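You operate a simulated robot arm through the tools that you are given. There is no shell and no other tool. Be economical: measure what you need, move in short steps, check, and stop when the job is done.

You run a simulated two-armed robot. Do the job below in one go: nothing can be reset, and whatever is moved stays where it is left.

TASK
Pick up the grey tin from the top of the big counter with one hand, pass it to the other hand and put it on the top of the sideboard. Set down upright: tin.
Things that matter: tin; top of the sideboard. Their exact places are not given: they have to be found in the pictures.

The check looks at the end state, three seconds after you hand in, the way a careful person would. Anything else that was tipped, shoved, dropped, spilled or broken makes it a failure.

THE ROBOT
Two 7-joint arms with three-finger grippers on one trunk, on a base that drives. Base frame: it is fixed to the floor where the robot stands at the start and does not move with it; the origin is under the middle of the robot, x ahead of it, y to its left, z up; the surface under the hand at the start is at about z = 600. Units: mm, degrees, N and s.
The left shoulder is at the start at [30, 124, 808], the right one opposite. With the tool pointing down near the work surface each hand reaches from about 100 to 780 mm from the robot's upright axis, wherever it stands, measured 20 degrees to its own side. Places, roughly: top of the sideboard [1400, -1000, 600]. Payload 2.2 kg a hand.
Tool frame (each hand has its own): the origin (TCP) lies between the finger pads and is the grasp point; the fingertips stand 28 mm ahead of it; z points along the fingers, y is the line along which they close. Largest opening 102 mm; the body of the gripper starts 71 mm behind the TCP.
Orientation is that of the tool frame in the base frame, as a unit quaternion [w, x, y, z]. With the fingers straight down and closing along the base's y, the tool's x points along the base's -x, its y along +y and its z along -z.

THE INTERFACE
- The arms move only by the tool arm_command. It takes "left_series", "right_series" or both (then of equal length, played together; a hand with none holds still); each is a list of rows, each a list of 7 numbers: the shift along the tool's x, y, z in mm, then the turn, a rotation vector about the tool's x, y, z in degrees, then the opening, from 0 (shut) to 1 (fully open). In form: [[x, y, z, wx, wy, wz, fingers], ...]. A call has 1 to 8 rows; each row shifts and turns the commanded pose from where the row before left it, along the tool's axes as they then stand. Rows are played at 5 a second. More than 50 mm and 8.6 degrees between two rows, or a gripper value outside its range, and nothing of the call is played. Where a pose cannot be reached the arm comes as near as it can. A force on the tool above 40 N (or 10 N above the force at the start of the call, whichever is more), or a blocked arm, ends the call early, and 0.2 s more pass. The fingers move at their own pace and stop on an object; they squeeze with about 29 N. The grip force told is the motor's: it shows also when the fingers shut on nothing. Time passes only in rows, and 0.2 s behind the last, so rows that do not move let the fingers close. It gives the time, the measured TCP pose, the force on the tool (base axes), the opening and the grip force at its end, in the units of the frame above (readings bear some noise), with the torque about the TCP (base axes, N m) and any sound that the robot's microphone picked up, and new pictures: "show" is both (left out), scene, wrist or none (wrist: the cameras of the hands that moved).
- Cameras (640 x 400 px; columns grow to the right, rows downward): "scene" is now at [36.4, -11.3, 1513.5]; the picture's right is [-0.16, -0.99, 0.00], its down [-0.84, 0.14, -0.53] and it looks along [0.52, -0.08, -0.85] (base axes); focal length 272 px, centre (320, 200). "left" rides on the left gripper at [72, 38, -86] in its tool frame; the picture's right is [-0.46, 0.89, 0.00], its down [-0.60, -0.32, -0.73] and it looks along [-0.65, -0.34, 0.68] (tool axes); focal length 256 px, centre (320, 200). "right" rides on the right gripper at [69, 44, -86] in its tool frame; the picture's right is [-0.53, 0.85, 0.00], its down [-0.58, -0.36, -0.73] and it looks along [-0.62, -0.39, 0.68] (tool axes); focal length 256 px, centre (320, 200).
- move_column(by): slides the trunk up (or, below 0, down) by that many mm; the arms and the scene camera ride with it, the base frame stays. It gives what a move gives, with no picture.
- base_move(legs): drives the robot by 1 to 6 legs, each [ahead, left, turn to the left] in mm, mm and degrees, along the robot's own axes; the way and the turn of a leg run together, so that a leg with both is an arc; at most 1500 mm and 180 degrees a leg. The arms and the cameras ride along, it lands a little off, and it stops where it bumps. It gives what a move gives, and a new picture of the scene camera.
- pan_tilt(pan, tilt): turns the head with the scene camera to pan (to the left, within 143 degrees either way) and tilt (down, from -29 to 69), counted from straight ahead of the robot. It gives what a move gives, and a new picture of the scene camera.
- pixel_to_xyz(camera, pixels): for up to 12 pixels [column, row] of the newest picture of that camera ("zoom" is the newest enlarged one), the place [x, y, z] in the base frame of the surface seen there, good to about 2 mm. The clock stands still meanwhile.
- zoom(camera, box): a new picture of the part [left, top, right, bottom] of that camera's present view, enlarged. The clock stands still meanwhile.
- job_done(): hands the job in; it is judged then, once.

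Go step by step. Measure first, check grasps and placings, and put right what went wrong. The budget is 80 turns and 260 pictures, counting those below and the enlarged ones. Unless the task says otherwise, let go and move clear before handing in, and close with one line.

The tools are called after "Emit:" as a command line: name --argument value ..., lists and objects as JSON in quotes. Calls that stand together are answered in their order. arm_command: Moves the arms, as the interface text tells. Its arguments: {"type":"object","properties":{"left_series":{"type":"array","items":{"type":"array","items":{"type":"number"}}},"right_series":{"type":"array","items":{"type":"array","items":{"type":"number"}}},"show":{"type":"string","enum":["both","scene","wrist","none"]}},"required":[]} The other tools are called the same way: move_column (by) slides the trunk up or down; base_move (legs) drives the base; pan_tilt (pan, tilt) turns the head that bears the scene camera; pixel_to_xyz (camera, pixels) gives the place of the surface under pixels of a picture; zoom (camera, box) takes an enlarged picture of a part of a camera's view; job_done () hands the job in.

At the start:

```text
t: 0.0
left_position: [494.8, 198.9, 816.4]
left_tool_rot: [0.001, 0.0, 1.0, 0.0]
left_ft_force: [-0.6, 0.3, -0.1]
left_wrist_torque: [-0.02, 0.03, 0.0]
left_opening: 101.9
left_finger_force: 0.0
right_position: [383.3, -166.7, 825.1]
right_tool_rot: [0.0, 0.001, 1.0, 0.0]
right_ft_force: [0.8, 0.0, 0.7]
right_wrist_torque: [-0.01, 0.03, 0.0]
right_opening: 101.8
right_finger_force: 0.1
trunk travel left (down, up): [-50.0, 490.0]
robot x, y, heading: [0.7, -1.7, 0.1]
head pan, tilt: [-9.2, 58.3]
```

scene: 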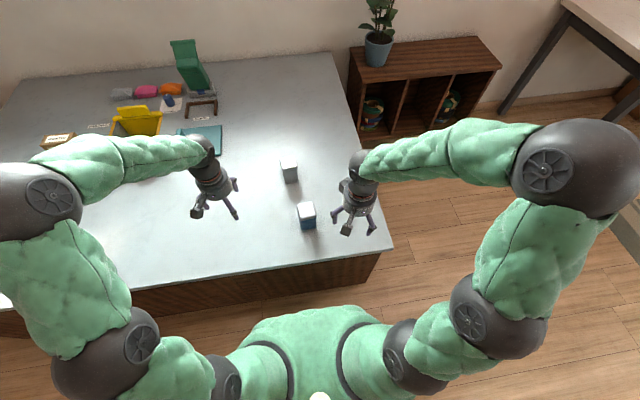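
right: 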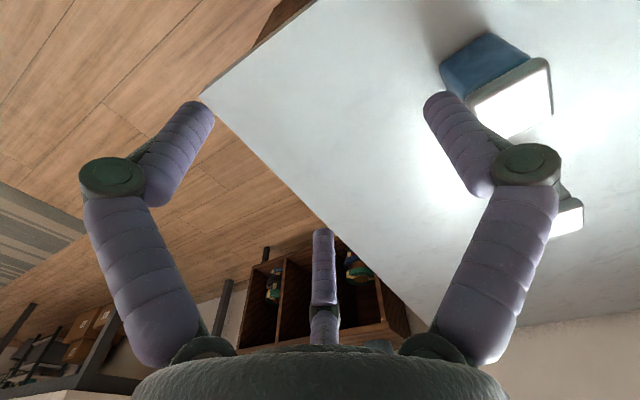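
left: 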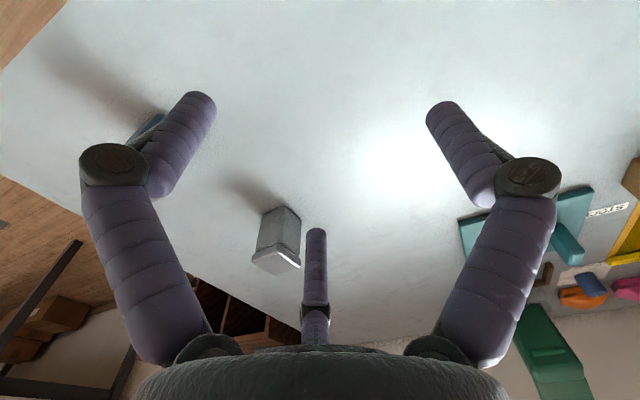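

The grey tin seems to be at (289,172), a blue one at (307,215), and the brown shelf with a plant is at (430,60). I'll measure them.

Emit:
zoom --camera "scene" --box '[240, 120, 400, 260]'

Emit:
pixel_to_xyz --camera "scene" --pixels '[[289, 163], [290, 176], [307, 209], [308, 222], [430, 60], [365, 76], [490, 65], [470, 42], [400, 50], [600, 20], [340, 150], [380, 240]]'

Emit:
pan_tilt --pan -40 --tilt 35

```text
2.86 times, centred on (320, 190) of scene
```

zoom: 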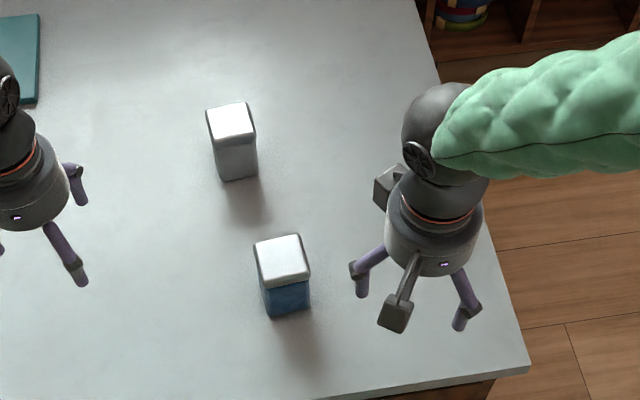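

```text
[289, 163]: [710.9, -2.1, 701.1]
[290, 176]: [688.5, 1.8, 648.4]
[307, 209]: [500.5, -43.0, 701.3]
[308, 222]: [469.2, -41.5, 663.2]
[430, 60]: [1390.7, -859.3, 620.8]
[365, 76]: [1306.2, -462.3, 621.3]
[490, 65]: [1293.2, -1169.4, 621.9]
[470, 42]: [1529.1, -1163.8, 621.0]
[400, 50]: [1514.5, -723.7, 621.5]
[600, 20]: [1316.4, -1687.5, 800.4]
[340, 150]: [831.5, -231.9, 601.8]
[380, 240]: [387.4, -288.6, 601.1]
```

```text
t: 1.0
left_position: [494.2, 199.7, 818.0]
left_tool_rot: [0.001, 0.0, 1.0, 0.0]
left_ft_force: [-0.1, 0.3, 0.7]
left_wrist_torque: [-0.03, 0.03, 0.02]
left_opening: 102.0
left_finger_force: 0.2
right_position: [382.8, -166.0, 824.1]
right_tool_rot: [0.0, 0.0, 1.0, 0.0]
right_ft_force: [1.1, -0.2, 0.4]
right_wrist_torque: [0.02, 0.01, -0.05]
right_opening: 102.1
right_finger_force: 0.0
trunk travel left (down, up): [-50.0, 490.0]
robot x, y, heading: [-0.8, 2.5, 0.1]
head pan, tilt: [-40.0, 35.0]
```

scene: 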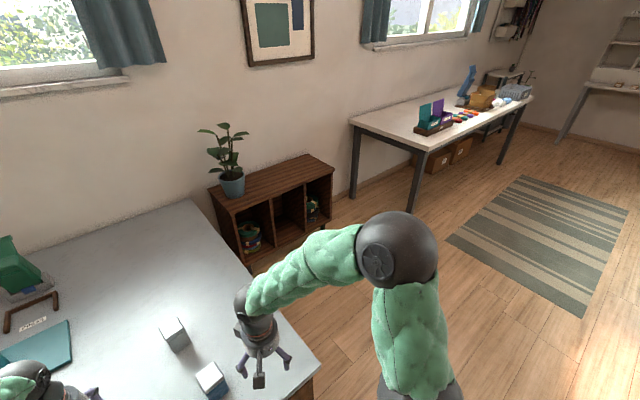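

The sideboard is the brown cabinet, with its top at z≈621 and a plant on its left end. Next I'll look closely at the tin and the counter edges.

Emit:
pan_tilt --pan 0 --tilt 50

Emit:
zoom --camera "scene" --box '[280, 130, 380, 200]'

```text
t: 2.0
left_position: [494.4, 199.3, 818.0]
left_tool_rot: [0.0, 0.0, 1.0, 0.001]
left_ft_force: [0.9, 0.1, -0.3]
left_wrist_torque: [0.04, -0.02, 0.02]
left_opening: 102.1
left_finger_force: 0.1
right_position: [383.9, -167.1, 825.1]
right_tool_rot: [-0.001, -0.001, 1.0, 0.001]
right_ft_force: [-0.5, -0.3, 0.3]
right_wrist_torque: [0.01, 0.01, -0.03]
right_opening: 102.1
right_finger_force: 0.1
trunk travel left (down, up): [-50.0, 490.0]
robot x, y, heading: [-0.5, 2.5, 0.2]
head pan, tilt: [0.0, 50.0]
```

scene: 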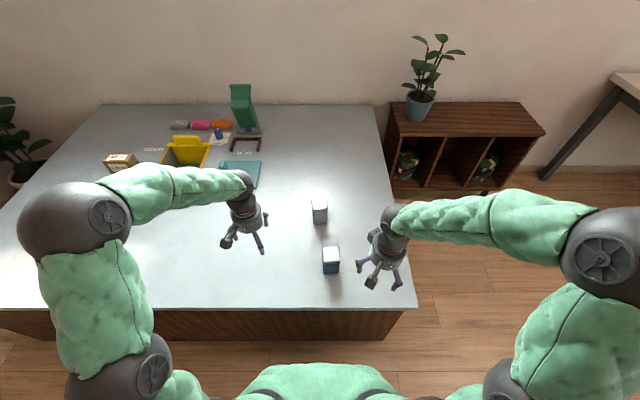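

```text
5.71 times, centred on (330, 165) of scene
```

zoom: 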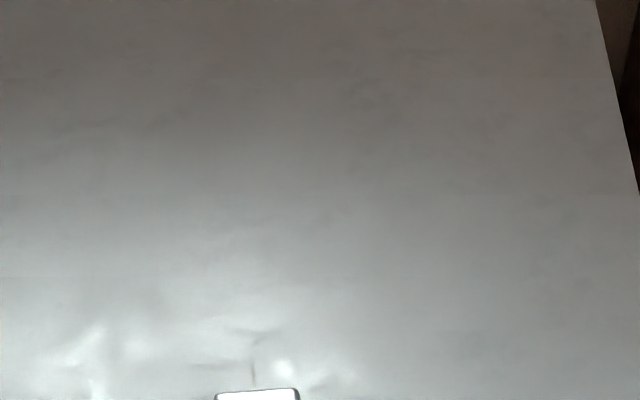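

The tin is now at (320,211). I'll enlarge it and measure the edges around it.

Emit:
zoom --camera "scene" --box '[290, 190, 350, 230]'

Emit:
pixel_to_xyz --camera "scene" --pixels '[[405, 302], [384, 130], [100, 305], [390, 130], [540, 130], [415, 345], [470, 350], [500, 240], [450, 200], [430, 186], [250, 350], [421, 135]]'

```text
10.00 times, centred on (320, 210) of scene
```

zoom: 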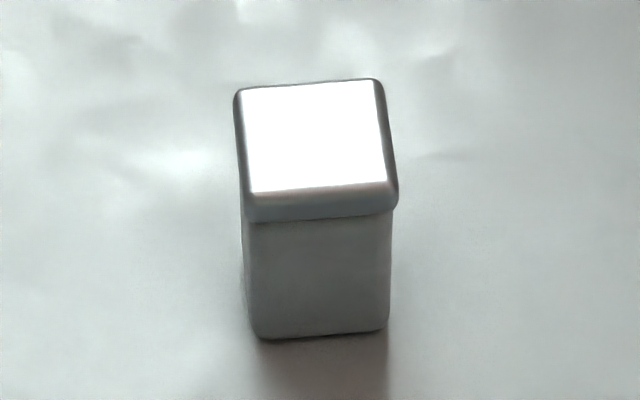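

```text
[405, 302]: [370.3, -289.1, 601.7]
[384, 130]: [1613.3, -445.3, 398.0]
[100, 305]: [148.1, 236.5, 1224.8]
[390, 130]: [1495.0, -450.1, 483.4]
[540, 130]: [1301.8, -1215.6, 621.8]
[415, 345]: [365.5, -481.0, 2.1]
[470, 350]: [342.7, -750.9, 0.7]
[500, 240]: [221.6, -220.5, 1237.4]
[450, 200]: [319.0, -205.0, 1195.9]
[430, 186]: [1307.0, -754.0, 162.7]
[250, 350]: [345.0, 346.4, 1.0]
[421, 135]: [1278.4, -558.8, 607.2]
```

Emit:
pixel_to_xyz --camera "zoom" --pixels '[[250, 95], [370, 88], [380, 178], [258, 188], [315, 140], [262, 325], [380, 318], [320, 270], [265, 230], [378, 222], [252, 205], [388, 195]]'

Emit:
pixel_to_xyz --camera "scene" --pixels '[[375, 115], [376, 130], [392, 200], [402, 270], [530, 108], [440, 110], [395, 132], [450, 136], [515, 131], [408, 118], [430, 118], [538, 180]]'

```text
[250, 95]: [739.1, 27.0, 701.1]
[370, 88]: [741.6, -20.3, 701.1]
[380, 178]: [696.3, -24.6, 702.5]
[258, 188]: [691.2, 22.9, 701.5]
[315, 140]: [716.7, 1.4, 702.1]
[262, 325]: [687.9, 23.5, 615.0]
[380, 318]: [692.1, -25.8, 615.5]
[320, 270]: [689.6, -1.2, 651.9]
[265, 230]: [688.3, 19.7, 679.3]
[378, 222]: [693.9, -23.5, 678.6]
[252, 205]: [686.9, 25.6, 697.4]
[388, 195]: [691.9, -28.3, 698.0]
```

```text
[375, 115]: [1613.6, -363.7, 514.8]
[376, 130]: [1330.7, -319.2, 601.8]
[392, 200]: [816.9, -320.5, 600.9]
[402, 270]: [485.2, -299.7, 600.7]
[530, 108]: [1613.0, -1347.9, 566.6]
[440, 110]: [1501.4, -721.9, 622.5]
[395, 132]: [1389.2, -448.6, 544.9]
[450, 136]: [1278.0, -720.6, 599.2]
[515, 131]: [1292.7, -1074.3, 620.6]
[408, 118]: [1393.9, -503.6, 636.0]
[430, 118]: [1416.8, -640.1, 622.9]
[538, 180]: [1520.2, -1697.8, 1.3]
```

The tin's centre is about (716, 1), it runs from z 600 to 702, its yaw is about 5°, the body is about 53 wide and the lid 58. I'll take it low on the body with the left hand tilted 45° in from the left, leaving the lid free for the right hand. First I turn the left hand.

Emit:
arm_command --left_series '[[0, 0, 0, 0, 0, 8.5, 1], [0, 0, 0, 0, 0, 8.5, 1], [0, 0, 0, 0, 0, 8.5, 1], [0, 0, 0, 0, 0, 8.5, 1], [0, 0, 0, 0, 0, 8.5, 1]]' --show "none"

Emit:
arm_command --left_series '[[0, 0, 0, 0, 0, 8.5, 1], [0, 0, 0, 0, 0, 8.5, 1], [0, 0, 0, 0, 0, 8.5, 1], [0, 0, 0, 0, 0, 8.5, 1], [0, 0, 0, 0, 0, 8.5, 1]]' --show "none"

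Emit:
arm_command --left_series '[[0, 0, 0, 0, -7.5, 0, 1], [0, 0, 0, 0, -7.5, 0, 1], [0, 0, 0, 0, -7.5, 0, 1], [0, 0, 0, 0, -7.5, 0, 1], [0, 0, 0, 0, -7.5, 0, 1], [0, 0, 0, 0, -7.5, 0, 1]]' --show "both"

```text
t: 3.2
left_position: [495.2, 200.1, 817.0]
left_tool_rot: [0.0, 0.363, 0.932, 0.0]
left_ft_force: [0.1, -0.4, -0.2]
left_wrist_torque: [-0.01, 0.02, -0.01]
left_opening: 101.9
left_finger_force: 0.2
right_position: [383.1, -167.6, 825.5]
right_tool_rot: [0.001, 0.0, 1.0, 0.0]
right_ft_force: [0.3, -0.3, 0.1]
right_wrist_torque: [0.01, 0.03, 0.0]
right_opening: 101.9
right_finger_force: 0.0
trunk travel left (down, up): [-50.0, 490.0]
robot x, y, heading: [-0.3, 2.8, 0.0]
head pan, tilt: [0.0, 50.0]
```

```text
t: 4.4
left_position: [495.8, 199.5, 818.0]
left_tool_rot: [0.0, 0.676, 0.737, 0.0]
left_ft_force: [0.4, -1.0, 0.7]
left_wrist_torque: [0.01, -0.02, -0.01]
left_opening: 102.1
left_finger_force: 0.1
right_position: [383.1, -166.7, 824.2]
right_tool_rot: [0.0, 0.0, 1.0, 0.001]
right_ft_force: [-0.2, -0.2, 0.1]
right_wrist_torque: [0.0, 0.01, -0.02]
right_opening: 102.1
right_finger_force: 0.1
trunk travel left (down, up): [-50.0, 490.0]
robot x, y, heading: [1.9, -4.0, 0.1]
head pan, tilt: [0.0, 50.0]
```

```text
t: 5.8
left_position: [494.5, 199.5, 816.5]
left_tool_rot: [0.283, 0.624, 0.681, -0.258]
left_ft_force: [-0.1, -0.5, -1.0]
left_wrist_torque: [0.01, 0.0, 0.01]
left_opening: 102.2
left_finger_force: 0.1
right_position: [383.2, -166.7, 824.1]
right_tool_rot: [0.001, 0.0, 1.0, 0.001]
right_ft_force: [0.1, -0.4, 0.6]
right_wrist_torque: [-0.02, 0.01, 0.04]
right_opening: 101.9
right_finger_force: 0.0
trunk travel left (down, up): [-50.0, 490.0]
robot x, y, heading: [2.3, 1.9, 0.3]
head pan, tilt: [0.0, 50.0]
```

scene: 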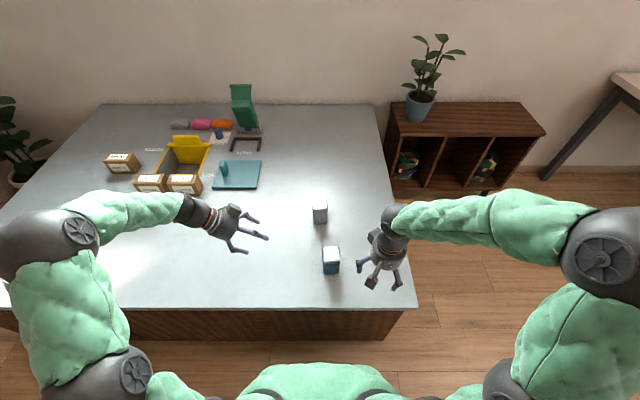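
left: 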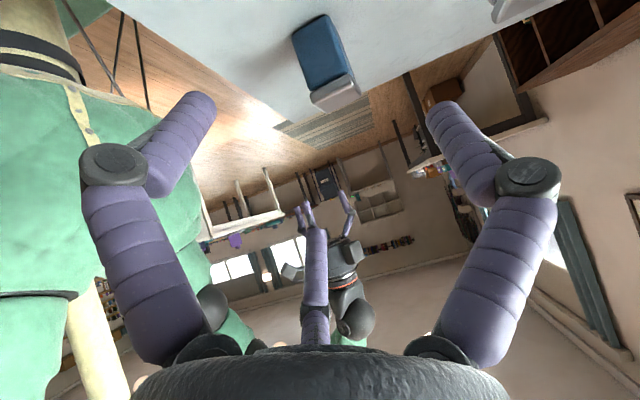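

The hand is oriented as planned, but a third prong shows up in the middle of the wrist view at (315,260). I'll enlarge the gripper.

Emit:
zoom --camera "scene" --box '[180, 180, 290, 270]'

Emit:
zoom --camera "scene" --box '[340, 200, 430, 300]'

Emit:
pixel_to_xyz --camera "left" --pixels '[[195, 110], [445, 120], [315, 240], [315, 340], [130, 210], [505, 220], [320, 205], [355, 250], [340, 360], [500, 180]]'

```text
4.44 times, centred on (235, 225) of scene
```

zoom: 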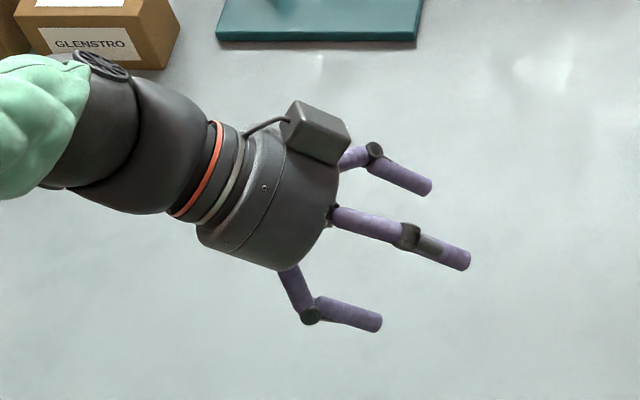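

```text
4.00 times, centred on (385, 250) of scene
```

zoom: 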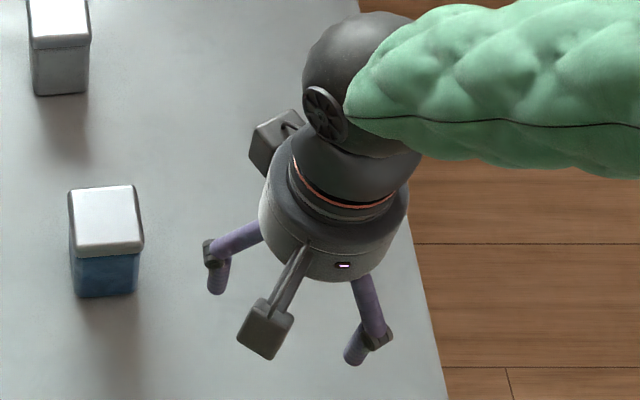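

```text
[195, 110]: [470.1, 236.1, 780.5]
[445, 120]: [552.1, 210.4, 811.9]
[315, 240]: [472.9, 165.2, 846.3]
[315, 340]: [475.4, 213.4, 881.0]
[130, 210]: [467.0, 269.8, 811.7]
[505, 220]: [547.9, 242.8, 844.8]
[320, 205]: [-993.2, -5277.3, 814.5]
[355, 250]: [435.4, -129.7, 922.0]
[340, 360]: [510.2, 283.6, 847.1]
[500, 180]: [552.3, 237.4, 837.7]
```

The pictures show three prongs around the palm, while the text describes two fingers. I'll half-close the left hand in free air to see how they really move.

Emit:
arm_command --left_series '[[0, 0, 0, 0, 0, 0, 0.2], [0, 0, 0, 0, 0, 0, 0.2], [0, 0, 0, 0, 0, 0, 0.2]]' --show "wrist"

Emit:
zoom --camera "scene" --box '[180, 180, 290, 270]'

Emit:
pixel_to_xyz --camera "left" --pixels '[[270, 130], [370, 135], [318, 210], [250, 130], [320, 150]]'

```text
t: 6.6
left_position: [494.0, 198.1, 816.7]
left_tool_rot: [0.282, 0.624, 0.681, -0.259]
left_ft_force: [-0.5, -0.3, 0.5]
left_wrist_torque: [-0.02, 0.01, 0.01]
left_opening: 20.3
left_finger_force: 0.1
right_position: [383.4, -167.2, 824.7]
right_tool_rot: [0.0, -0.001, 1.0, 0.0]
right_ft_force: [-0.5, 0.5, -0.2]
right_wrist_torque: [0.0, 0.0, -0.05]
right_opening: 102.1
right_finger_force: 0.1
trunk travel left (down, up): [-50.0, 490.0]
robot x, y, heading: [-0.2, 2.4, -0.1]
head pan, tilt: [0.0, 50.0]
```

left: 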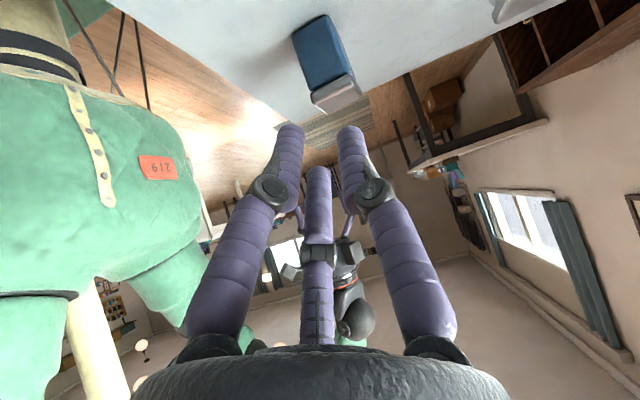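

```text
4.44 times, centred on (235, 225) of scene
```

zoom: 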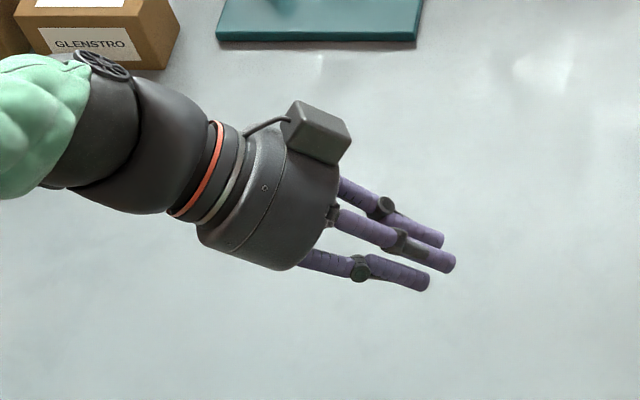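

```text
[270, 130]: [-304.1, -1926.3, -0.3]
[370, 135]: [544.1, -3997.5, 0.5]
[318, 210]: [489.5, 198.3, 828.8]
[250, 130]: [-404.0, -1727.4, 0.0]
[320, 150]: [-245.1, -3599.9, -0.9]
```

The prongs close on the centre visually, but the text says two fingers. I'll find out which shape is solid by lowering the tilted hand over an empty spot of counter, where a low prong would touch early.

Emit:
arm_command --left_series '[[10.6, 25.4, 30.8, 0, 0, 0, 1], [10.6, 25.4, 30.8, 0, 0, 0, 1], [10.6, 25.4, 30.8, 0, 0, 0, 1], [10.6, 25.4, 30.8, 0, 0, 0, 1]]' --show "both"

Emit:
arm_command --left_series '[[7, 0, 7, 0, 0, 0, 1], [7, 0, 7, 0, 0, 0, 1], [7, 0, 7, 0, 0, 0, 1], [4, 0, 4, 0, 0, 0, 1], [4, 0, 4, 0, 0, 0, 1], [4, 0, 4, 0, 0, 0, 1], [4, 0, 4, 0, 0, 0, 1], [4, 0, 4, 0, 0, 0, 1]]' --show "both"

```text
t: 7.6
left_position: [602.9, 151.1, 700.6]
left_tool_rot: [0.282, 0.624, 0.681, -0.259]
left_ft_force: [0.5, 0.2, 0.2]
left_wrist_torque: [-0.02, 0.01, -0.02]
left_opening: 102.0
left_finger_force: 0.1
right_position: [384.1, -167.2, 824.5]
right_tool_rot: [-0.001, 0.0, 1.0, 0.0]
right_ft_force: [-0.2, 0.6, 0.2]
right_wrist_torque: [0.0, 0.03, -0.01]
right_opening: 101.7
right_finger_force: 0.0
trunk travel left (down, up): [-50.0, 490.0]
robot x, y, heading: [-1.3, -0.9, -0.0]
head pan, tilt: [0.0, 50.0]
```

scene: 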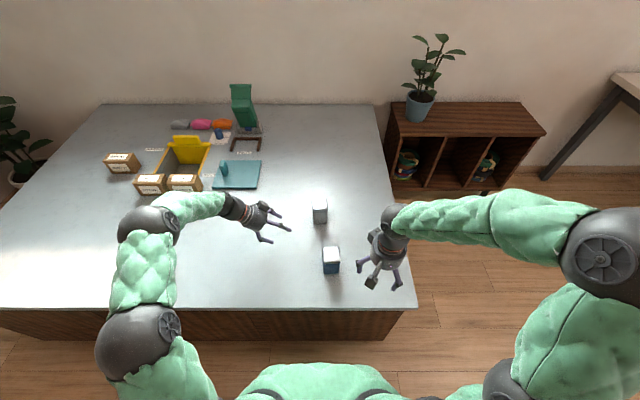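
left: 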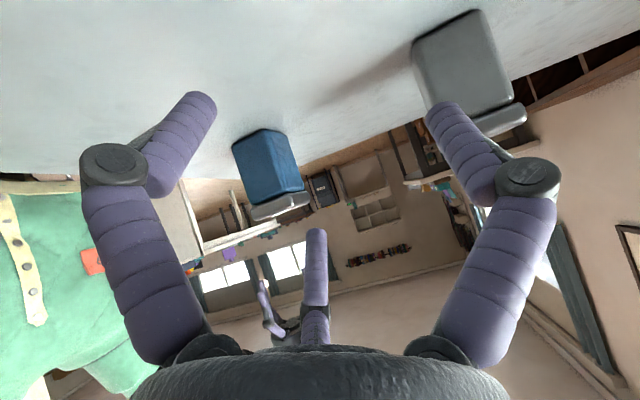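

```text
t: 9.4
left_position: [598.4, 153.2, 643.9]
left_tool_rot: [0.283, 0.624, 0.681, -0.257]
left_ft_force: [-17.5, 13.6, 23.3]
left_wrist_torque: [1.16, 1.43, -0.01]
left_opening: 102.8
left_finger_force: 0.0
right_position: [381.3, -167.1, 825.7]
right_tool_rot: [0.001, -0.001, 1.0, 0.0]
right_ft_force: [0.6, -1.1, -0.5]
right_wrist_torque: [-0.02, -0.02, -0.02]
right_opening: 102.0
right_finger_force: 0.1
trunk travel left (down, up): [-50.0, 490.0]
robot x, y, heading: [-0.4, -2.1, 0.2]
head pan, tilt: [0.0, 50.0]
```

scene: 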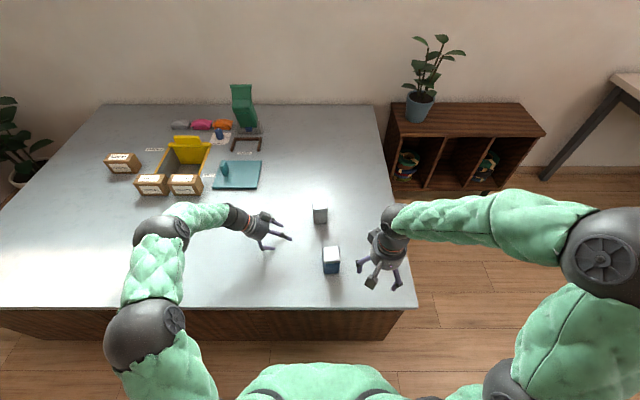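
left: 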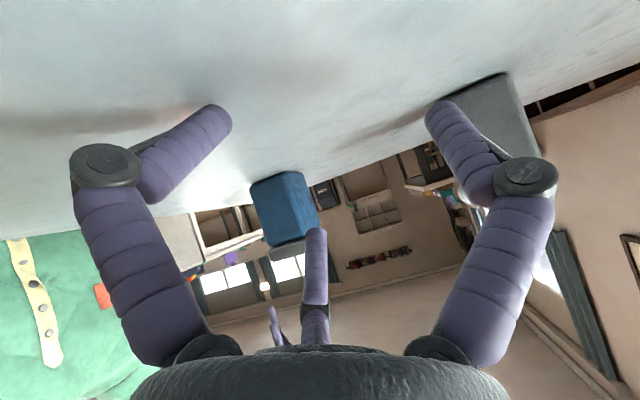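

Contact came at z≈644 and one prong was pushed outward, so the three-prong shape is the real one: one finger on +y and two at ±120°.

New plan:
- **Left hand:** take the tin horizontally from the left, with its single finger on top and the other two on the sides.
- **Right hand:** take it from above by the lid, with its fingertips.

I'll back up first, then look at the boxes on the left.

Emit:
arm_command --left_series '[[-14, 0, -14, 0, 0, 0, 1], [-28, 0, -28, 0, 0, 0, 1], [-28, 0, -28, 0, 0, 0, 1], [-28, 0, -28, 0, 0, 0, 1]]' --show "scene"

Emit:
pixel_to_xyz --camera "scene" --pixels '[[182, 180], [200, 188], [168, 188], [150, 180], [240, 172], [255, 188], [216, 186], [325, 252], [340, 252], [331, 260], [330, 248], [185, 145]]'

```text
t: 10.4
left_position: [599.5, 150.8, 783.2]
left_tool_rot: [0.282, 0.625, 0.681, -0.259]
left_ft_force: [-0.6, 0.1, 0.0]
left_wrist_torque: [-0.01, 0.0, 0.01]
left_opening: 102.3
left_finger_force: 0.2
right_position: [382.3, -167.7, 823.4]
right_tool_rot: [0.0, 0.0, 1.0, 0.0]
right_ft_force: [0.6, -0.2, 0.4]
right_wrist_torque: [-0.01, 0.03, -0.01]
right_opening: 102.1
right_finger_force: 0.0
trunk travel left (down, up): [-50.0, 490.0]
robot x, y, heading: [2.2, 0.9, -0.2]
head pan, tilt: [0.0, 50.0]
```

scene: 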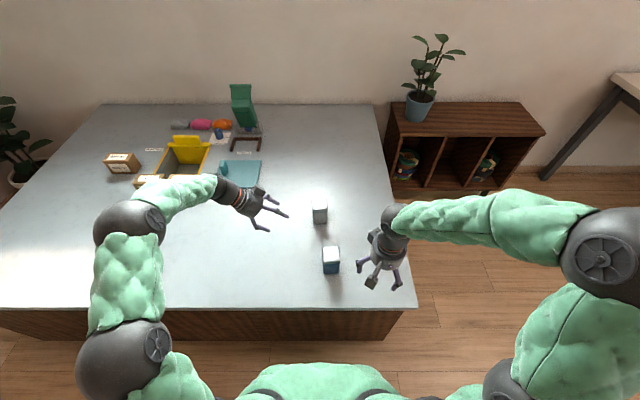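

```text
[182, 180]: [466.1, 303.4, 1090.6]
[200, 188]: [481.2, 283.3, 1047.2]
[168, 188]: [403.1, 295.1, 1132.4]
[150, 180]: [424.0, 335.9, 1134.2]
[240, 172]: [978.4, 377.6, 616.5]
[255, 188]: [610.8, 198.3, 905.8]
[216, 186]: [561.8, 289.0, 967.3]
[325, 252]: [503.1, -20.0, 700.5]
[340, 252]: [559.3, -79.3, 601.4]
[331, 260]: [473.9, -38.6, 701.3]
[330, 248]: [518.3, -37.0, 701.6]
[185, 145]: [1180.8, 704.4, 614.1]
```

The forearm stays high and the cardboard boxes are well clear. I'll tilt the left hand to horizontal, then roll it so the single finger is on top.

Emit:
arm_command --left_series '[[0, 0, 0, 0, -7.5, 0, 1], [0, 0, 0, 0, -7.5, 0, 1], [0, 0, 0, 0, -7.5, 0, 1], [0, 0, 0, 0, -7.5, 0, 1], [0, 0, 0, 0, -7.5, 0, 1], [0, 0, 0, 0, -7.5, 0, 1]]' --show "scene"

Emit:
arm_command --left_series '[[0, 0, 0, 0, 0, 8.5, 1], [0, 0, 0, 0, 0, 8.5, 1], [0, 0, 0, 0, 0, 8.5, 1], [0, 0, 0, 0, 0, 8.5, 1], [0, 0, 0, 0, 0, 8.5, 1]]' --show "none"

Emit:
arm_command --left_series '[[0, 0, 0, 0, 0, 8, 1], [0, 0, 0, 0, 0, 8, 1], [0, 0, 0, 0, 0, 8, 1], [0, 0, 0, 0, 0, 8, 1], [0, 0, 0, 0, 0, 8, 1], [0, 0, 0, 0, 0, 7.5, 1]]' --show "both"

```text
t: 11.8
left_position: [600.1, 151.0, 781.1]
left_tool_rot: [0.522, 0.477, 0.522, -0.477]
left_ft_force: [-0.3, 0.7, 0.4]
left_wrist_torque: [0.0, -0.03, -0.05]
left_opening: 101.8
left_finger_force: 0.1
right_position: [382.7, -166.4, 824.8]
right_tool_rot: [0.0, -0.001, 1.0, 0.0]
right_ft_force: [-0.1, -0.5, 0.6]
right_wrist_torque: [0.01, 0.0, -0.01]
right_opening: 102.0
right_finger_force: 0.0
trunk travel left (down, up): [-50.0, 490.0]
robot x, y, heading: [2.0, 0.9, 0.1]
head pan, tilt: [0.0, 50.0]
```

scene: 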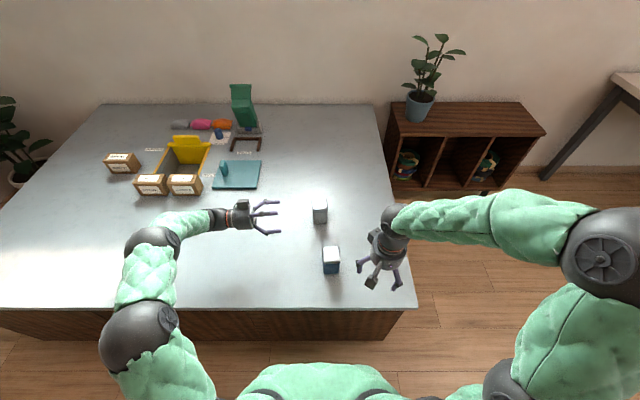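

```text
t: 13.0
left_position: [601.6, 153.2, 782.2]
left_tool_rot: [0.66, 0.634, 0.313, -0.255]
left_ft_force: [-0.6, -0.1, 0.3]
left_wrist_torque: [-0.01, -0.05, 0.01]
left_opening: 102.0
left_finger_force: 0.1
right_position: [382.8, -167.5, 825.6]
right_tool_rot: [0.0, 0.0, 1.0, 0.0]
right_ft_force: [1.3, -0.1, -0.3]
right_wrist_torque: [0.0, 0.01, 0.02]
right_opening: 101.9
right_finger_force: 0.1
trunk travel left (down, up): [-50.0, 490.0]
robot x, y, heading: [4.0, 0.1, -0.0]
head pan, tilt: [0.0, 50.0]
```

```text
t: 14.4
left_position: [713.7, 178.3, 815.9]
left_tool_rot: [0.703, 0.693, 0.138, -0.078]
left_ft_force: [-0.5, -1.0, 0.8]
left_wrist_torque: [-0.02, 0.01, 0.04]
left_opening: 102.1
left_finger_force: 0.0
left hand out of reach, approached as far as the arm can: row 1, 2, 3, 4, 5, 6
right_position: [383.9, -166.1, 824.0]
right_tool_rot: [-0.001, 0.0, 1.0, 0.0]
right_ft_force: [0.2, 0.4, -0.3]
right_wrist_torque: [-0.01, 0.01, 0.01]
right_opening: 101.9
right_finger_force: 0.2
trunk travel left (down, up): [-50.0, 490.0]
robot x, y, heading: [-1.0, -0.4, 0.1]
head pan, tilt: [0.0, 50.0]
```

scene: 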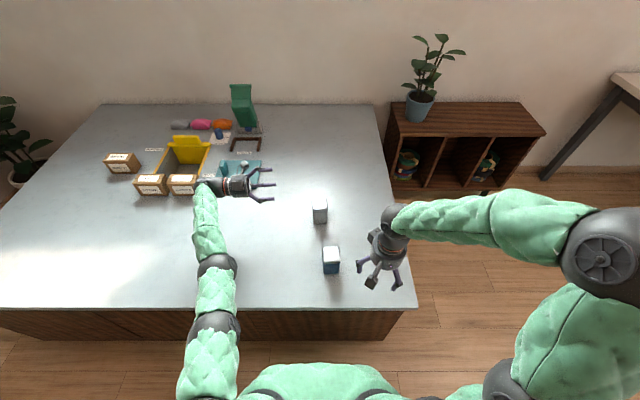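
left: 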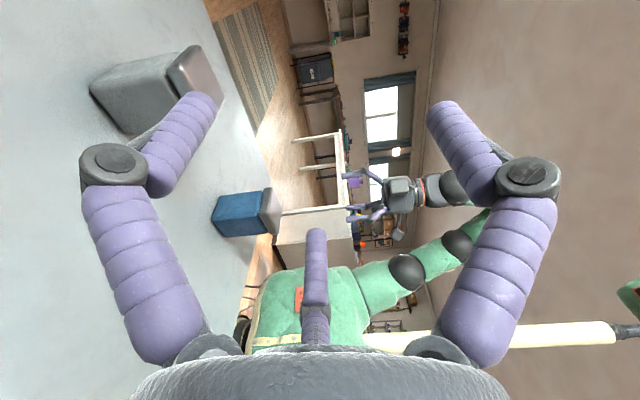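

The left hand can't roll to A-up because the arm hits its limit. The right hand can get there with a single 90° turn about its own x, so the roles swap: the right picks from the right side, and the left takes over from above. I'm unwinding the left hand first.

Emit:
arm_command --left_series '[[0, 0, 0, 0, 0, -7.5, 1], [0, 0, 0, 0, 0, -8, 1], [0, 0, 0, 0, 0, -8, 1], [0, 0, 0, 0, 0, -8, 1], [0, 0, 0, 0, 0, -8, 1], [0, 0, 0, 0, 0, -8, 1]]' --show "scene"

Emit:
arm_command --left_series '[[0, 0, 0, 0, 0, -8.5, 1], [0, 0, 0, 0, 0, -8.5, 1], [0, 0, 0, 0, 0, -8.5, 1], [0, 0, 0, 0, 0, -8.5, 1], [0, 0, 0, 0, 0, -8.5, 1]]' --show "scene"

```text
t: 15.8
left_position: [715.2, 178.4, 815.9]
left_tool_rot: [0.611, 0.578, 0.406, -0.357]
left_ft_force: [-0.6, 0.1, 0.9]
left_wrist_torque: [-0.01, -0.02, 0.01]
left_opening: 102.0
left_finger_force: 0.0
right_position: [382.8, -166.5, 824.6]
right_tool_rot: [0.0, 0.0, 1.0, 0.0]
right_ft_force: [-0.5, 0.0, 0.2]
right_wrist_torque: [0.0, -0.03, -0.02]
right_opening: 102.0
right_finger_force: 0.0
trunk travel left (down, up): [-50.0, 490.0]
robot x, y, heading: [-2.3, -2.4, -0.2]
head pan, tilt: [0.0, 50.0]
```

scene: 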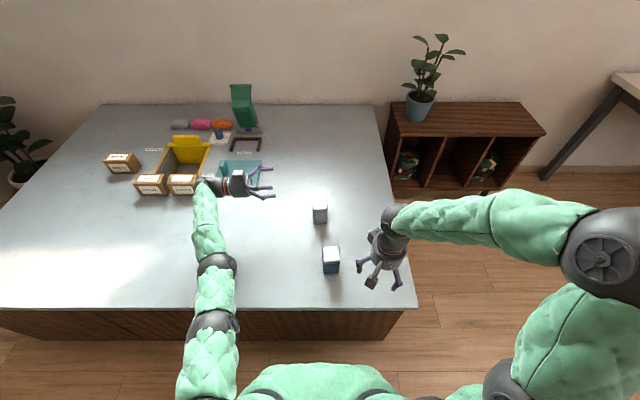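

```text
t: 17.0
left_position: [713.6, 176.1, 815.0]
left_tool_rot: [0.441, 0.392, 0.588, -0.554]
left_ft_force: [0.1, -0.9, -0.2]
left_wrist_torque: [0.01, -0.03, -0.02]
left_opening: 101.9
left_finger_force: 0.1
right_position: [382.2, -167.1, 825.2]
right_tool_rot: [0.0, 0.0, 1.0, 0.0]
right_ft_force: [-0.7, -0.5, 0.8]
right_wrist_torque: [-0.01, -0.03, 0.0]
right_opening: 102.0
right_finger_force: 0.0
trunk travel left (down, up): [-50.0, 490.0]
robot x, y, heading: [4.5, 0.7, -0.0]
head pan, tilt: [0.0, 50.0]
```

scene: 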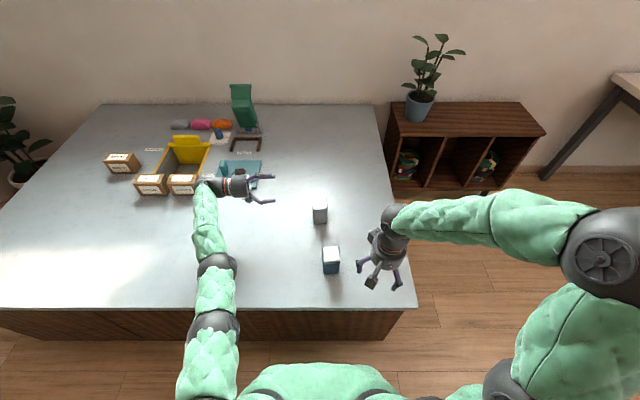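

The roll has overshot by about 18° because the command had been clipped. I'll correct it while drawing the left hand back towards the robot, then pitch it down.

Emit:
arm_command --left_series '[[0, -40, 0, 0, 0, 6, 1], [0, -40, 0, 0, 0, 6, 1], [0, -40, 0, 0, 0, 6, 1], [-20, -40, 0, 0, 0, 0, 1], [-20, -40, 0, 0, 0, 0, 1]]' --show "none"

Emit:
arm_command --left_series '[[0, 0, 0, 0, 8, 0, 1], [0, 0, 0, 0, 8, 0, 1], [0, 0, 0, 0, 8, 0, 1], [0, 0, 0, 0, 8, 0, 1], [0, 0, 0, 0, 8, 0, 1], [0, 0, 0, 0, 8, 0, 1]]' --show "scene"

Emit:
arm_command --left_series '[[0, 0, 0, 0, 8, 0, 1], [0, 0, 0, 0, 8, 0, 1], [0, 0, 0, 0, 8, 0, 1], [0, 0, 0, 0, 8, 0, 1], [0, 0, 0, 0, 8, 0, 1]]' --show "scene"

```text
t: 18.2
left_position: [685.0, 184.5, 756.2]
left_tool_rot: [0.522, 0.48, 0.518, -0.478]
left_ft_force: [0.0, 0.0, 0.5]
left_wrist_torque: [0.0, 0.02, -0.01]
left_opening: 102.1
left_finger_force: 0.1
left hand out of reach, approached as far as the arm can: row 1, 2, 3, 4, 5
right_position: [383.3, -167.4, 825.7]
right_tool_rot: [0.0, 0.0, 1.0, 0.0]
right_ft_force: [0.0, 0.4, 0.0]
right_wrist_torque: [-0.01, -0.02, -0.01]
right_opening: 102.0
right_finger_force: 0.1
trunk travel left (down, up): [-50.0, 490.0]
robot x, y, heading: [1.2, -1.2, 0.1]
head pan, tilt: [0.0, 50.0]
```

```text
t: 19.5
left_position: [715.7, 154.9, 641.6]
left_tool_rot: [0.299, 0.62, 0.672, -0.274]
left_ft_force: [-6.4, 0.2, 7.1]
left_wrist_torque: [0.11, 0.46, -0.01]
left_opening: 101.7
left_finger_force: 0.1
left hand out of reach, approached as far as the arm can: row 1, 2, 3, 4, 5, 6
right_position: [380.9, -166.6, 824.8]
right_tool_rot: [0.0, 0.0, 1.0, 0.0]
right_ft_force: [-0.4, 0.0, 0.3]
right_wrist_torque: [-0.01, 0.0, -0.06]
right_opening: 102.0
right_finger_force: 0.0
trunk travel left (down, up): [-50.0, 490.0]
robot x, y, heading: [-4.4, -1.8, -0.3]
head pan, tilt: [0.0, 50.0]
stopped in row 6 (left hand): the force on the tool passed its limit at 53 N (the readings are from after the stop); the commanded pose is now the measured one
```

scene: 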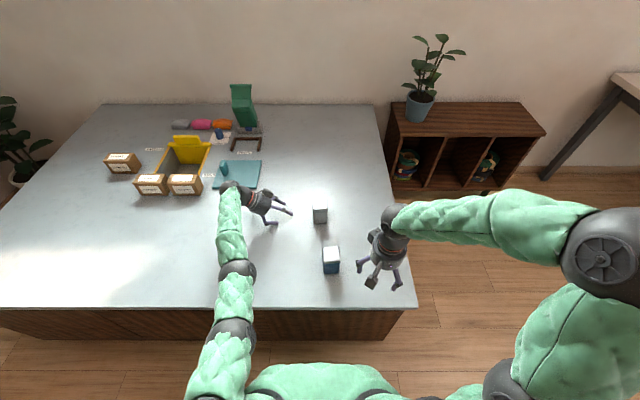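

```text
t: 20.7
left_position: [728.6, 146.3, 612.5]
left_tool_rot: [0.048, 0.678, 0.732, -0.045]
left_ft_force: [0.9, -12.2, 11.1]
left_wrist_torque: [-0.44, -0.54, -0.55]
left_opening: 102.9
left_finger_force: 0.0
left hand out of reach, approached as far as the arm can: row 1, 2, 3, 5
right_position: [381.7, -166.5, 825.4]
right_tool_rot: [0.0, 0.0, 1.0, 0.0]
right_ft_force: [0.2, 0.6, -0.1]
right_wrist_torque: [-0.01, -0.02, 0.02]
right_opening: 102.3
right_finger_force: 0.1
trunk travel left (down, up): [-50.0, 490.0]
robot x, y, heading: [-1.0, 2.6, -0.0]
head pan, tilt: [0.0, 50.0]
```

scene: 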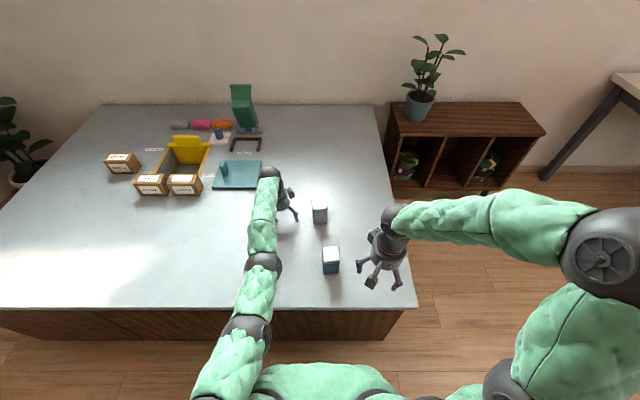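

The left hand has ended up pressed on the counter with the arm stretched out. I'll ease it straight up one small call at a time.

Emit:
arm_command --left_series '[[0, 0, -15, 0, 0, 0, 1], [0, 0, -25, 0, 0, 0, 1], [0, -15, -30, 0, 0, 0, 1], [0, -25, -30, 0, 0, 0, 1]]' --show "scene"

```text
t: 21.7
left_position: [729.5, 142.6, 617.5]
left_tool_rot: [0.05, 0.676, 0.733, -0.045]
left_ft_force: [2.5, -1.2, 1.8]
left_wrist_torque: [0.12, 0.01, -0.11]
left_opening: 102.1
left_finger_force: 0.1
left hand out of reach, approached as far as the arm can: row 1, 2, 3, 4
right_position: [382.6, -167.6, 824.8]
right_tool_rot: [0.001, 0.0, 1.0, 0.0]
right_ft_force: [0.2, 0.3, 0.3]
right_wrist_torque: [0.0, -0.04, -0.01]
right_opening: 102.0
right_finger_force: 0.1
trunk travel left (down, up): [-50.0, 490.0]
robot x, y, heading: [-2.7, 1.4, -0.1]
head pan, tilt: [0.0, 50.0]
```

scene: 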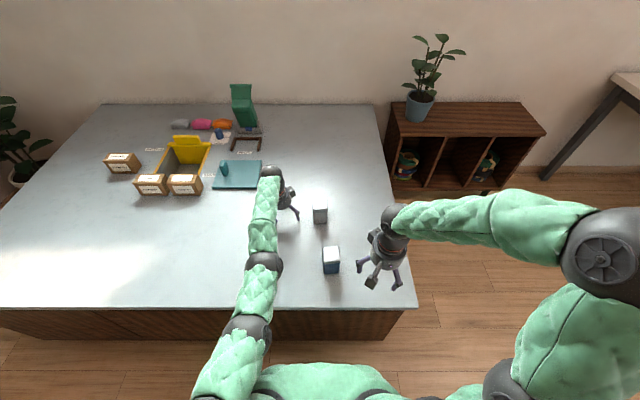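

The arm barely answers because it's at a joint limit. I'll raise the trunk to get the hand clear of the counter.

Emit:
move_column --by 150

Emit:
arm_command --left_series '[[0, 0, 0, 0, 0, -6, 1], [0, 0, 0, 0, 0, -8, 1], [0, 0, 0, 0, 0, -8, 1]]' --show "scene"

```text
t: 23.5
left_position: [730.6, 141.8, 766.2]
left_tool_rot: [0.05, 0.676, 0.733, -0.046]
left_ft_force: [-0.3, 0.0, -0.3]
left_wrist_torque: [0.02, 0.01, -0.02]
left_opening: 102.1
left_finger_force: 0.1
right_position: [383.0, -166.7, 975.1]
right_tool_rot: [0.0, 0.0, 1.0, 0.0]
right_ft_force: [-0.1, -0.2, -0.3]
right_wrist_torque: [-0.02, 0.03, 0.02]
right_opening: 102.2
right_finger_force: 0.1
trunk travel left (down, up): [-200.0, 340.0]
robot x, y, heading: [-0.4, -1.9, -0.1]
head pan, tilt: [0.0, 50.0]
```

```text
t: 24.3
left_position: [731.2, 142.3, 768.4]
left_tool_rot: [0.041, 0.523, 0.849, -0.053]
left_ft_force: [0.2, -0.5, -0.4]
left_wrist_torque: [0.01, -0.02, 0.02]
left_opening: 102.0
left_finger_force: 0.1
right_position: [381.6, -167.4, 975.1]
right_tool_rot: [0.0, 0.0, 1.0, 0.0]
right_ft_force: [0.4, 0.1, -0.9]
right_wrist_torque: [0.0, -0.03, 0.0]
right_opening: 101.9
right_finger_force: 0.0
trunk travel left (down, up): [-200.0, 340.0]
robot x, y, heading: [-2.1, -3.0, 0.2]
head pan, tilt: [0.0, 50.0]
```

scene: 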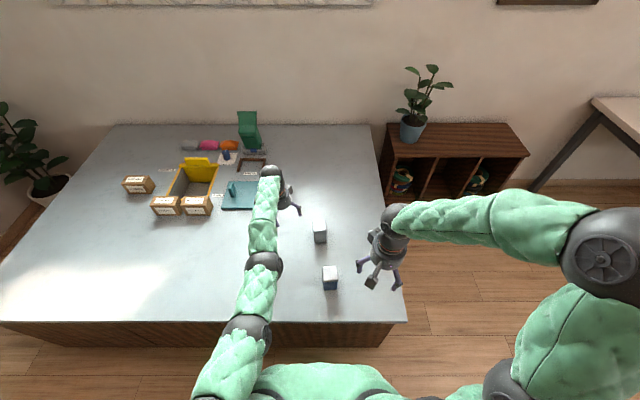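

The turn responds now, so I'll keep unwinding the yaw.

Emit:
arm_command --left_series '[[0, 0, 0, 0, 0, -8, 1], [0, 0, 0, 0, 0, -8, 1], [0, 0, 0, 0, 0, -8, 1], [0, 0, 0, 0, 0, -8, 1], [0, 0, 0, 0, 0, -8, 1], [0, 0, 0, 0, 0, -8, 1], [0, 0, 0, 0, 0, -8, 1], [0, 0, 0, 0, 0, -7, 1]]' --show "none"

Emit:
arm_command --left_series '[[20, 0, -20, 0, 0, 0, 1], [20, 0, -20, 0, 0, 0, 1], [20, 0, -20, 0, 0, 0, 1]]' --show "scene"

```text
t: 26.1
left_position: [730.7, 142.7, 767.2]
left_tool_rot: [0.006, 0.002, 0.998, -0.067]
left_ft_force: [-0.1, 0.0, -0.8]
left_wrist_torque: [0.01, -0.01, -0.01]
left_opening: 101.9
left_finger_force: 0.1
right_position: [383.7, -166.7, 976.1]
right_tool_rot: [0.0, 0.001, 1.0, 0.0]
right_ft_force: [-0.4, -0.1, 0.3]
right_wrist_torque: [-0.02, 0.01, 0.01]
right_opening: 102.1
right_finger_force: 0.0
trunk travel left (down, up): [-200.0, 340.0]
robot x, y, heading: [-4.8, -1.2, 0.1]
head pan, tilt: [0.0, 50.0]
```

```text
t: 26.9
left_position: [730.0, 141.8, 767.8]
left_tool_rot: [0.007, 0.002, 0.998, -0.067]
left_ft_force: [0.7, 0.2, -0.3]
left_wrist_torque: [0.02, 0.0, 0.01]
left_opening: 102.1
left_finger_force: 0.0
left hand out of reach, approached as far as the arm can: row 1, 2, 3
right_position: [382.8, -166.2, 975.2]
right_tool_rot: [-0.001, 0.0, 1.0, -0.001]
right_ft_force: [0.5, 0.5, 0.3]
right_wrist_torque: [-0.01, 0.01, -0.01]
right_opening: 102.0
right_finger_force: 0.2
trunk travel left (down, up): [-200.0, 340.0]
robot x, y, heading: [-2.1, -1.3, 0.2]
head pan, tilt: [0.0, 50.0]
```

scene: 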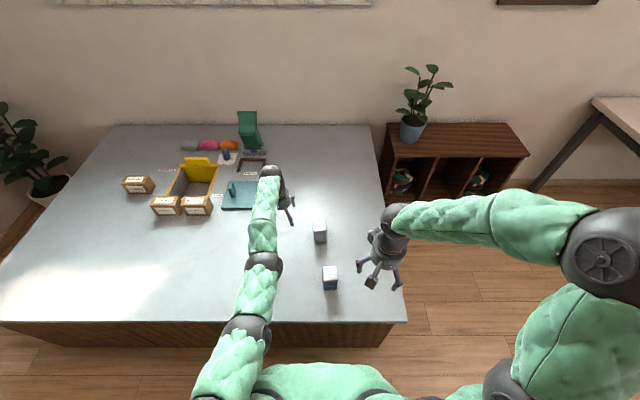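

The elbow is locked straight, so a straight pull does nothing. I'll try a sideways move combined with pulling back.

Emit:
arm_command --left_series '[[20, 40, 0, 0, 0, 0, 1], [20, 40, 0, 0, 0, 0, 1], [20, 40, 0, 0, 0, 0, 1], [20, -40, 0, 0, 0, 0, 1], [20, -40, 0, 0, 0, 0, 1]]' --show "scene"

```text
t: 28.1
left_position: [724.6, 194.1, 749.0]
left_tool_rot: [0.006, 0.003, 0.998, -0.067]
left_ft_force: [0.2, 0.2, 0.1]
left_wrist_torque: [-0.02, -0.01, 0.01]
left_opening: 102.0
left_finger_force: 0.0
left hand out of reach, approached as far as the arm can: row 1, 2, 3, 4, 5
right_position: [382.6, -167.0, 974.9]
right_tool_rot: [0.0, -0.001, 1.0, 0.001]
right_ft_force: [0.4, -0.5, 0.1]
right_wrist_torque: [0.0, -0.05, -0.01]
right_opening: 101.8
right_finger_force: 0.0
trunk travel left (down, up): [-200.0, 340.0]
robot x, y, heading: [0.0, 2.1, 0.1]
head pan, tilt: [0.0, 50.0]
```

scene: 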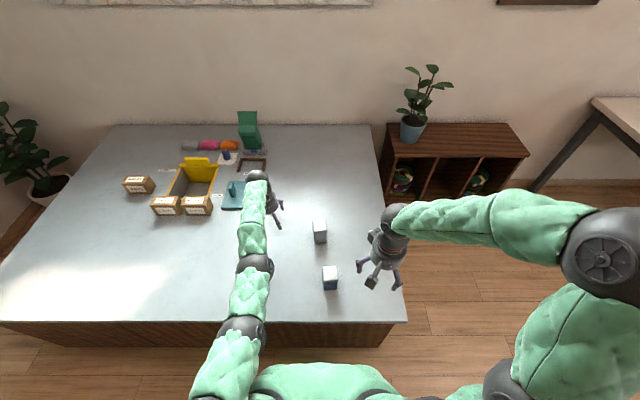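

It only slides along the fully stretched sphere. I'll raise the trunk for safety, then command a long pull back within one call so the error becomes large.

Emit:
move_column --by 100

Emit:
arm_command --left_series '[[49, 0, 0, 0, 0, 0, 1], [49, 0, 0, 0, 0, 0, 1], [49, 0, 0, 0, 0, 0, 1], [49, 0, 0, 0, 0, 0, 1], [49, 0, 0, 0, 0, 0, 1]]' --show "scene"

```text
t: 29.4
left_position: [725.7, 192.7, 847.5]
left_tool_rot: [0.005, 0.004, 0.998, -0.067]
left_ft_force: [0.6, -0.1, 0.7]
left_wrist_torque: [-0.01, 0.02, 0.02]
left_opening: 101.9
left_finger_force: 0.0
right_position: [382.8, -167.4, 1074.8]
right_tool_rot: [0.0, 0.001, 1.0, -0.001]
right_ft_force: [0.4, 0.2, 0.3]
right_wrist_torque: [0.01, 0.01, 0.04]
right_opening: 102.1
right_finger_force: 0.0
trunk travel left (down, up): [-300.0, 240.0]
robot x, y, heading: [0.2, 1.0, -0.1]
head pan, tilt: [0.0, 50.0]
```

```text
t: 30.6
left_position: [725.3, 193.7, 849.0]
left_tool_rot: [0.006, 0.004, 0.998, -0.067]
left_ft_force: [0.1, -0.6, 0.1]
left_wrist_torque: [-0.06, 0.03, 0.01]
left_opening: 101.9
left_finger_force: 0.1
left hand out of reach, approached as far as the arm can: row 1, 2, 3, 4, 5
right_position: [382.1, -167.3, 1074.2]
right_tool_rot: [0.0, 0.0, 1.0, -0.001]
right_ft_force: [0.1, 1.2, -0.4]
right_wrist_torque: [0.0, 0.01, -0.01]
right_opening: 102.1
right_finger_force: 0.1
trunk travel left (down, up): [-300.0, 240.0]
robot x, y, heading: [-1.6, 0.6, 0.2]
head pan, tilt: [0.0, 50.0]
```

scene: 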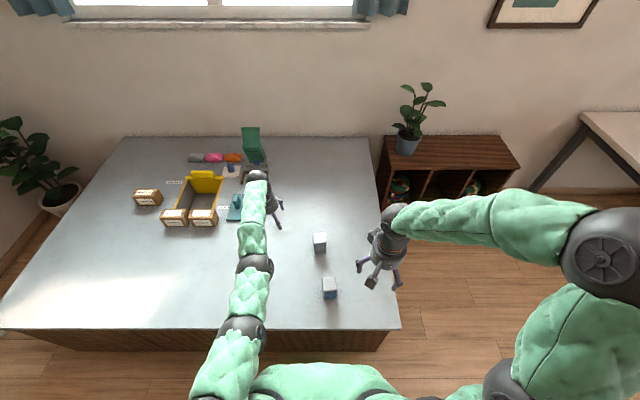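

It's still locked. I'll perturb it by tilting the fingers forward, which pulls the wrist back, plus a shift down.

Emit:
arm_command --left_series '[[0, 0, 20, 0, -8, 0, 1], [0, 0, 20, 0, -8, 0, 1], [0, 0, 20, 0, -8, 0, 1], [0, 0, 0, 0, -8, 0, 1], [0, 0, 0, 0, -8, 0, 1]]' --show "scene"

```text
t: 31.8
left_position: [863.5, 244.6, 886.4]
left_tool_rot: [0.346, -0.021, 0.936, -0.065]
left_ft_force: [0.4, 0.4, -1.0]
left_wrist_torque: [0.0, 0.01, 0.0]
left_opening: 101.9
left_finger_force: 0.2
left hand out of reach, approached as far as the arm can: row 1, 2, 3, 4, 5
right_position: [381.3, -166.5, 1076.0]
right_tool_rot: [0.0, 0.0, 1.0, 0.0]
right_ft_force: [-0.2, -0.8, -0.1]
right_wrist_torque: [-0.05, 0.04, 0.02]
right_opening: 102.0
right_finger_force: 0.2
trunk travel left (down, up): [-300.0, 240.0]
robot x, y, heading: [2.7, -1.3, 0.1]
head pan, tilt: [0.0, 50.0]
```

scene: 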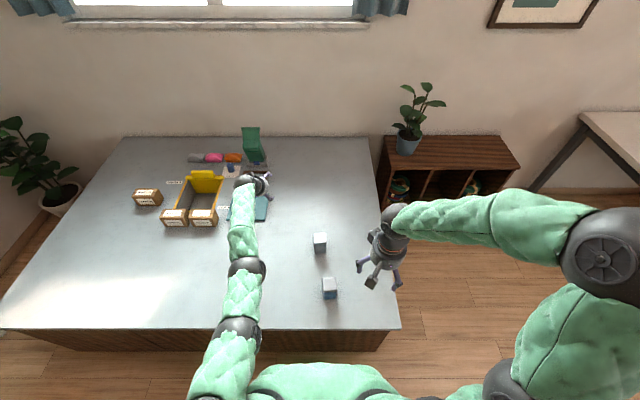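

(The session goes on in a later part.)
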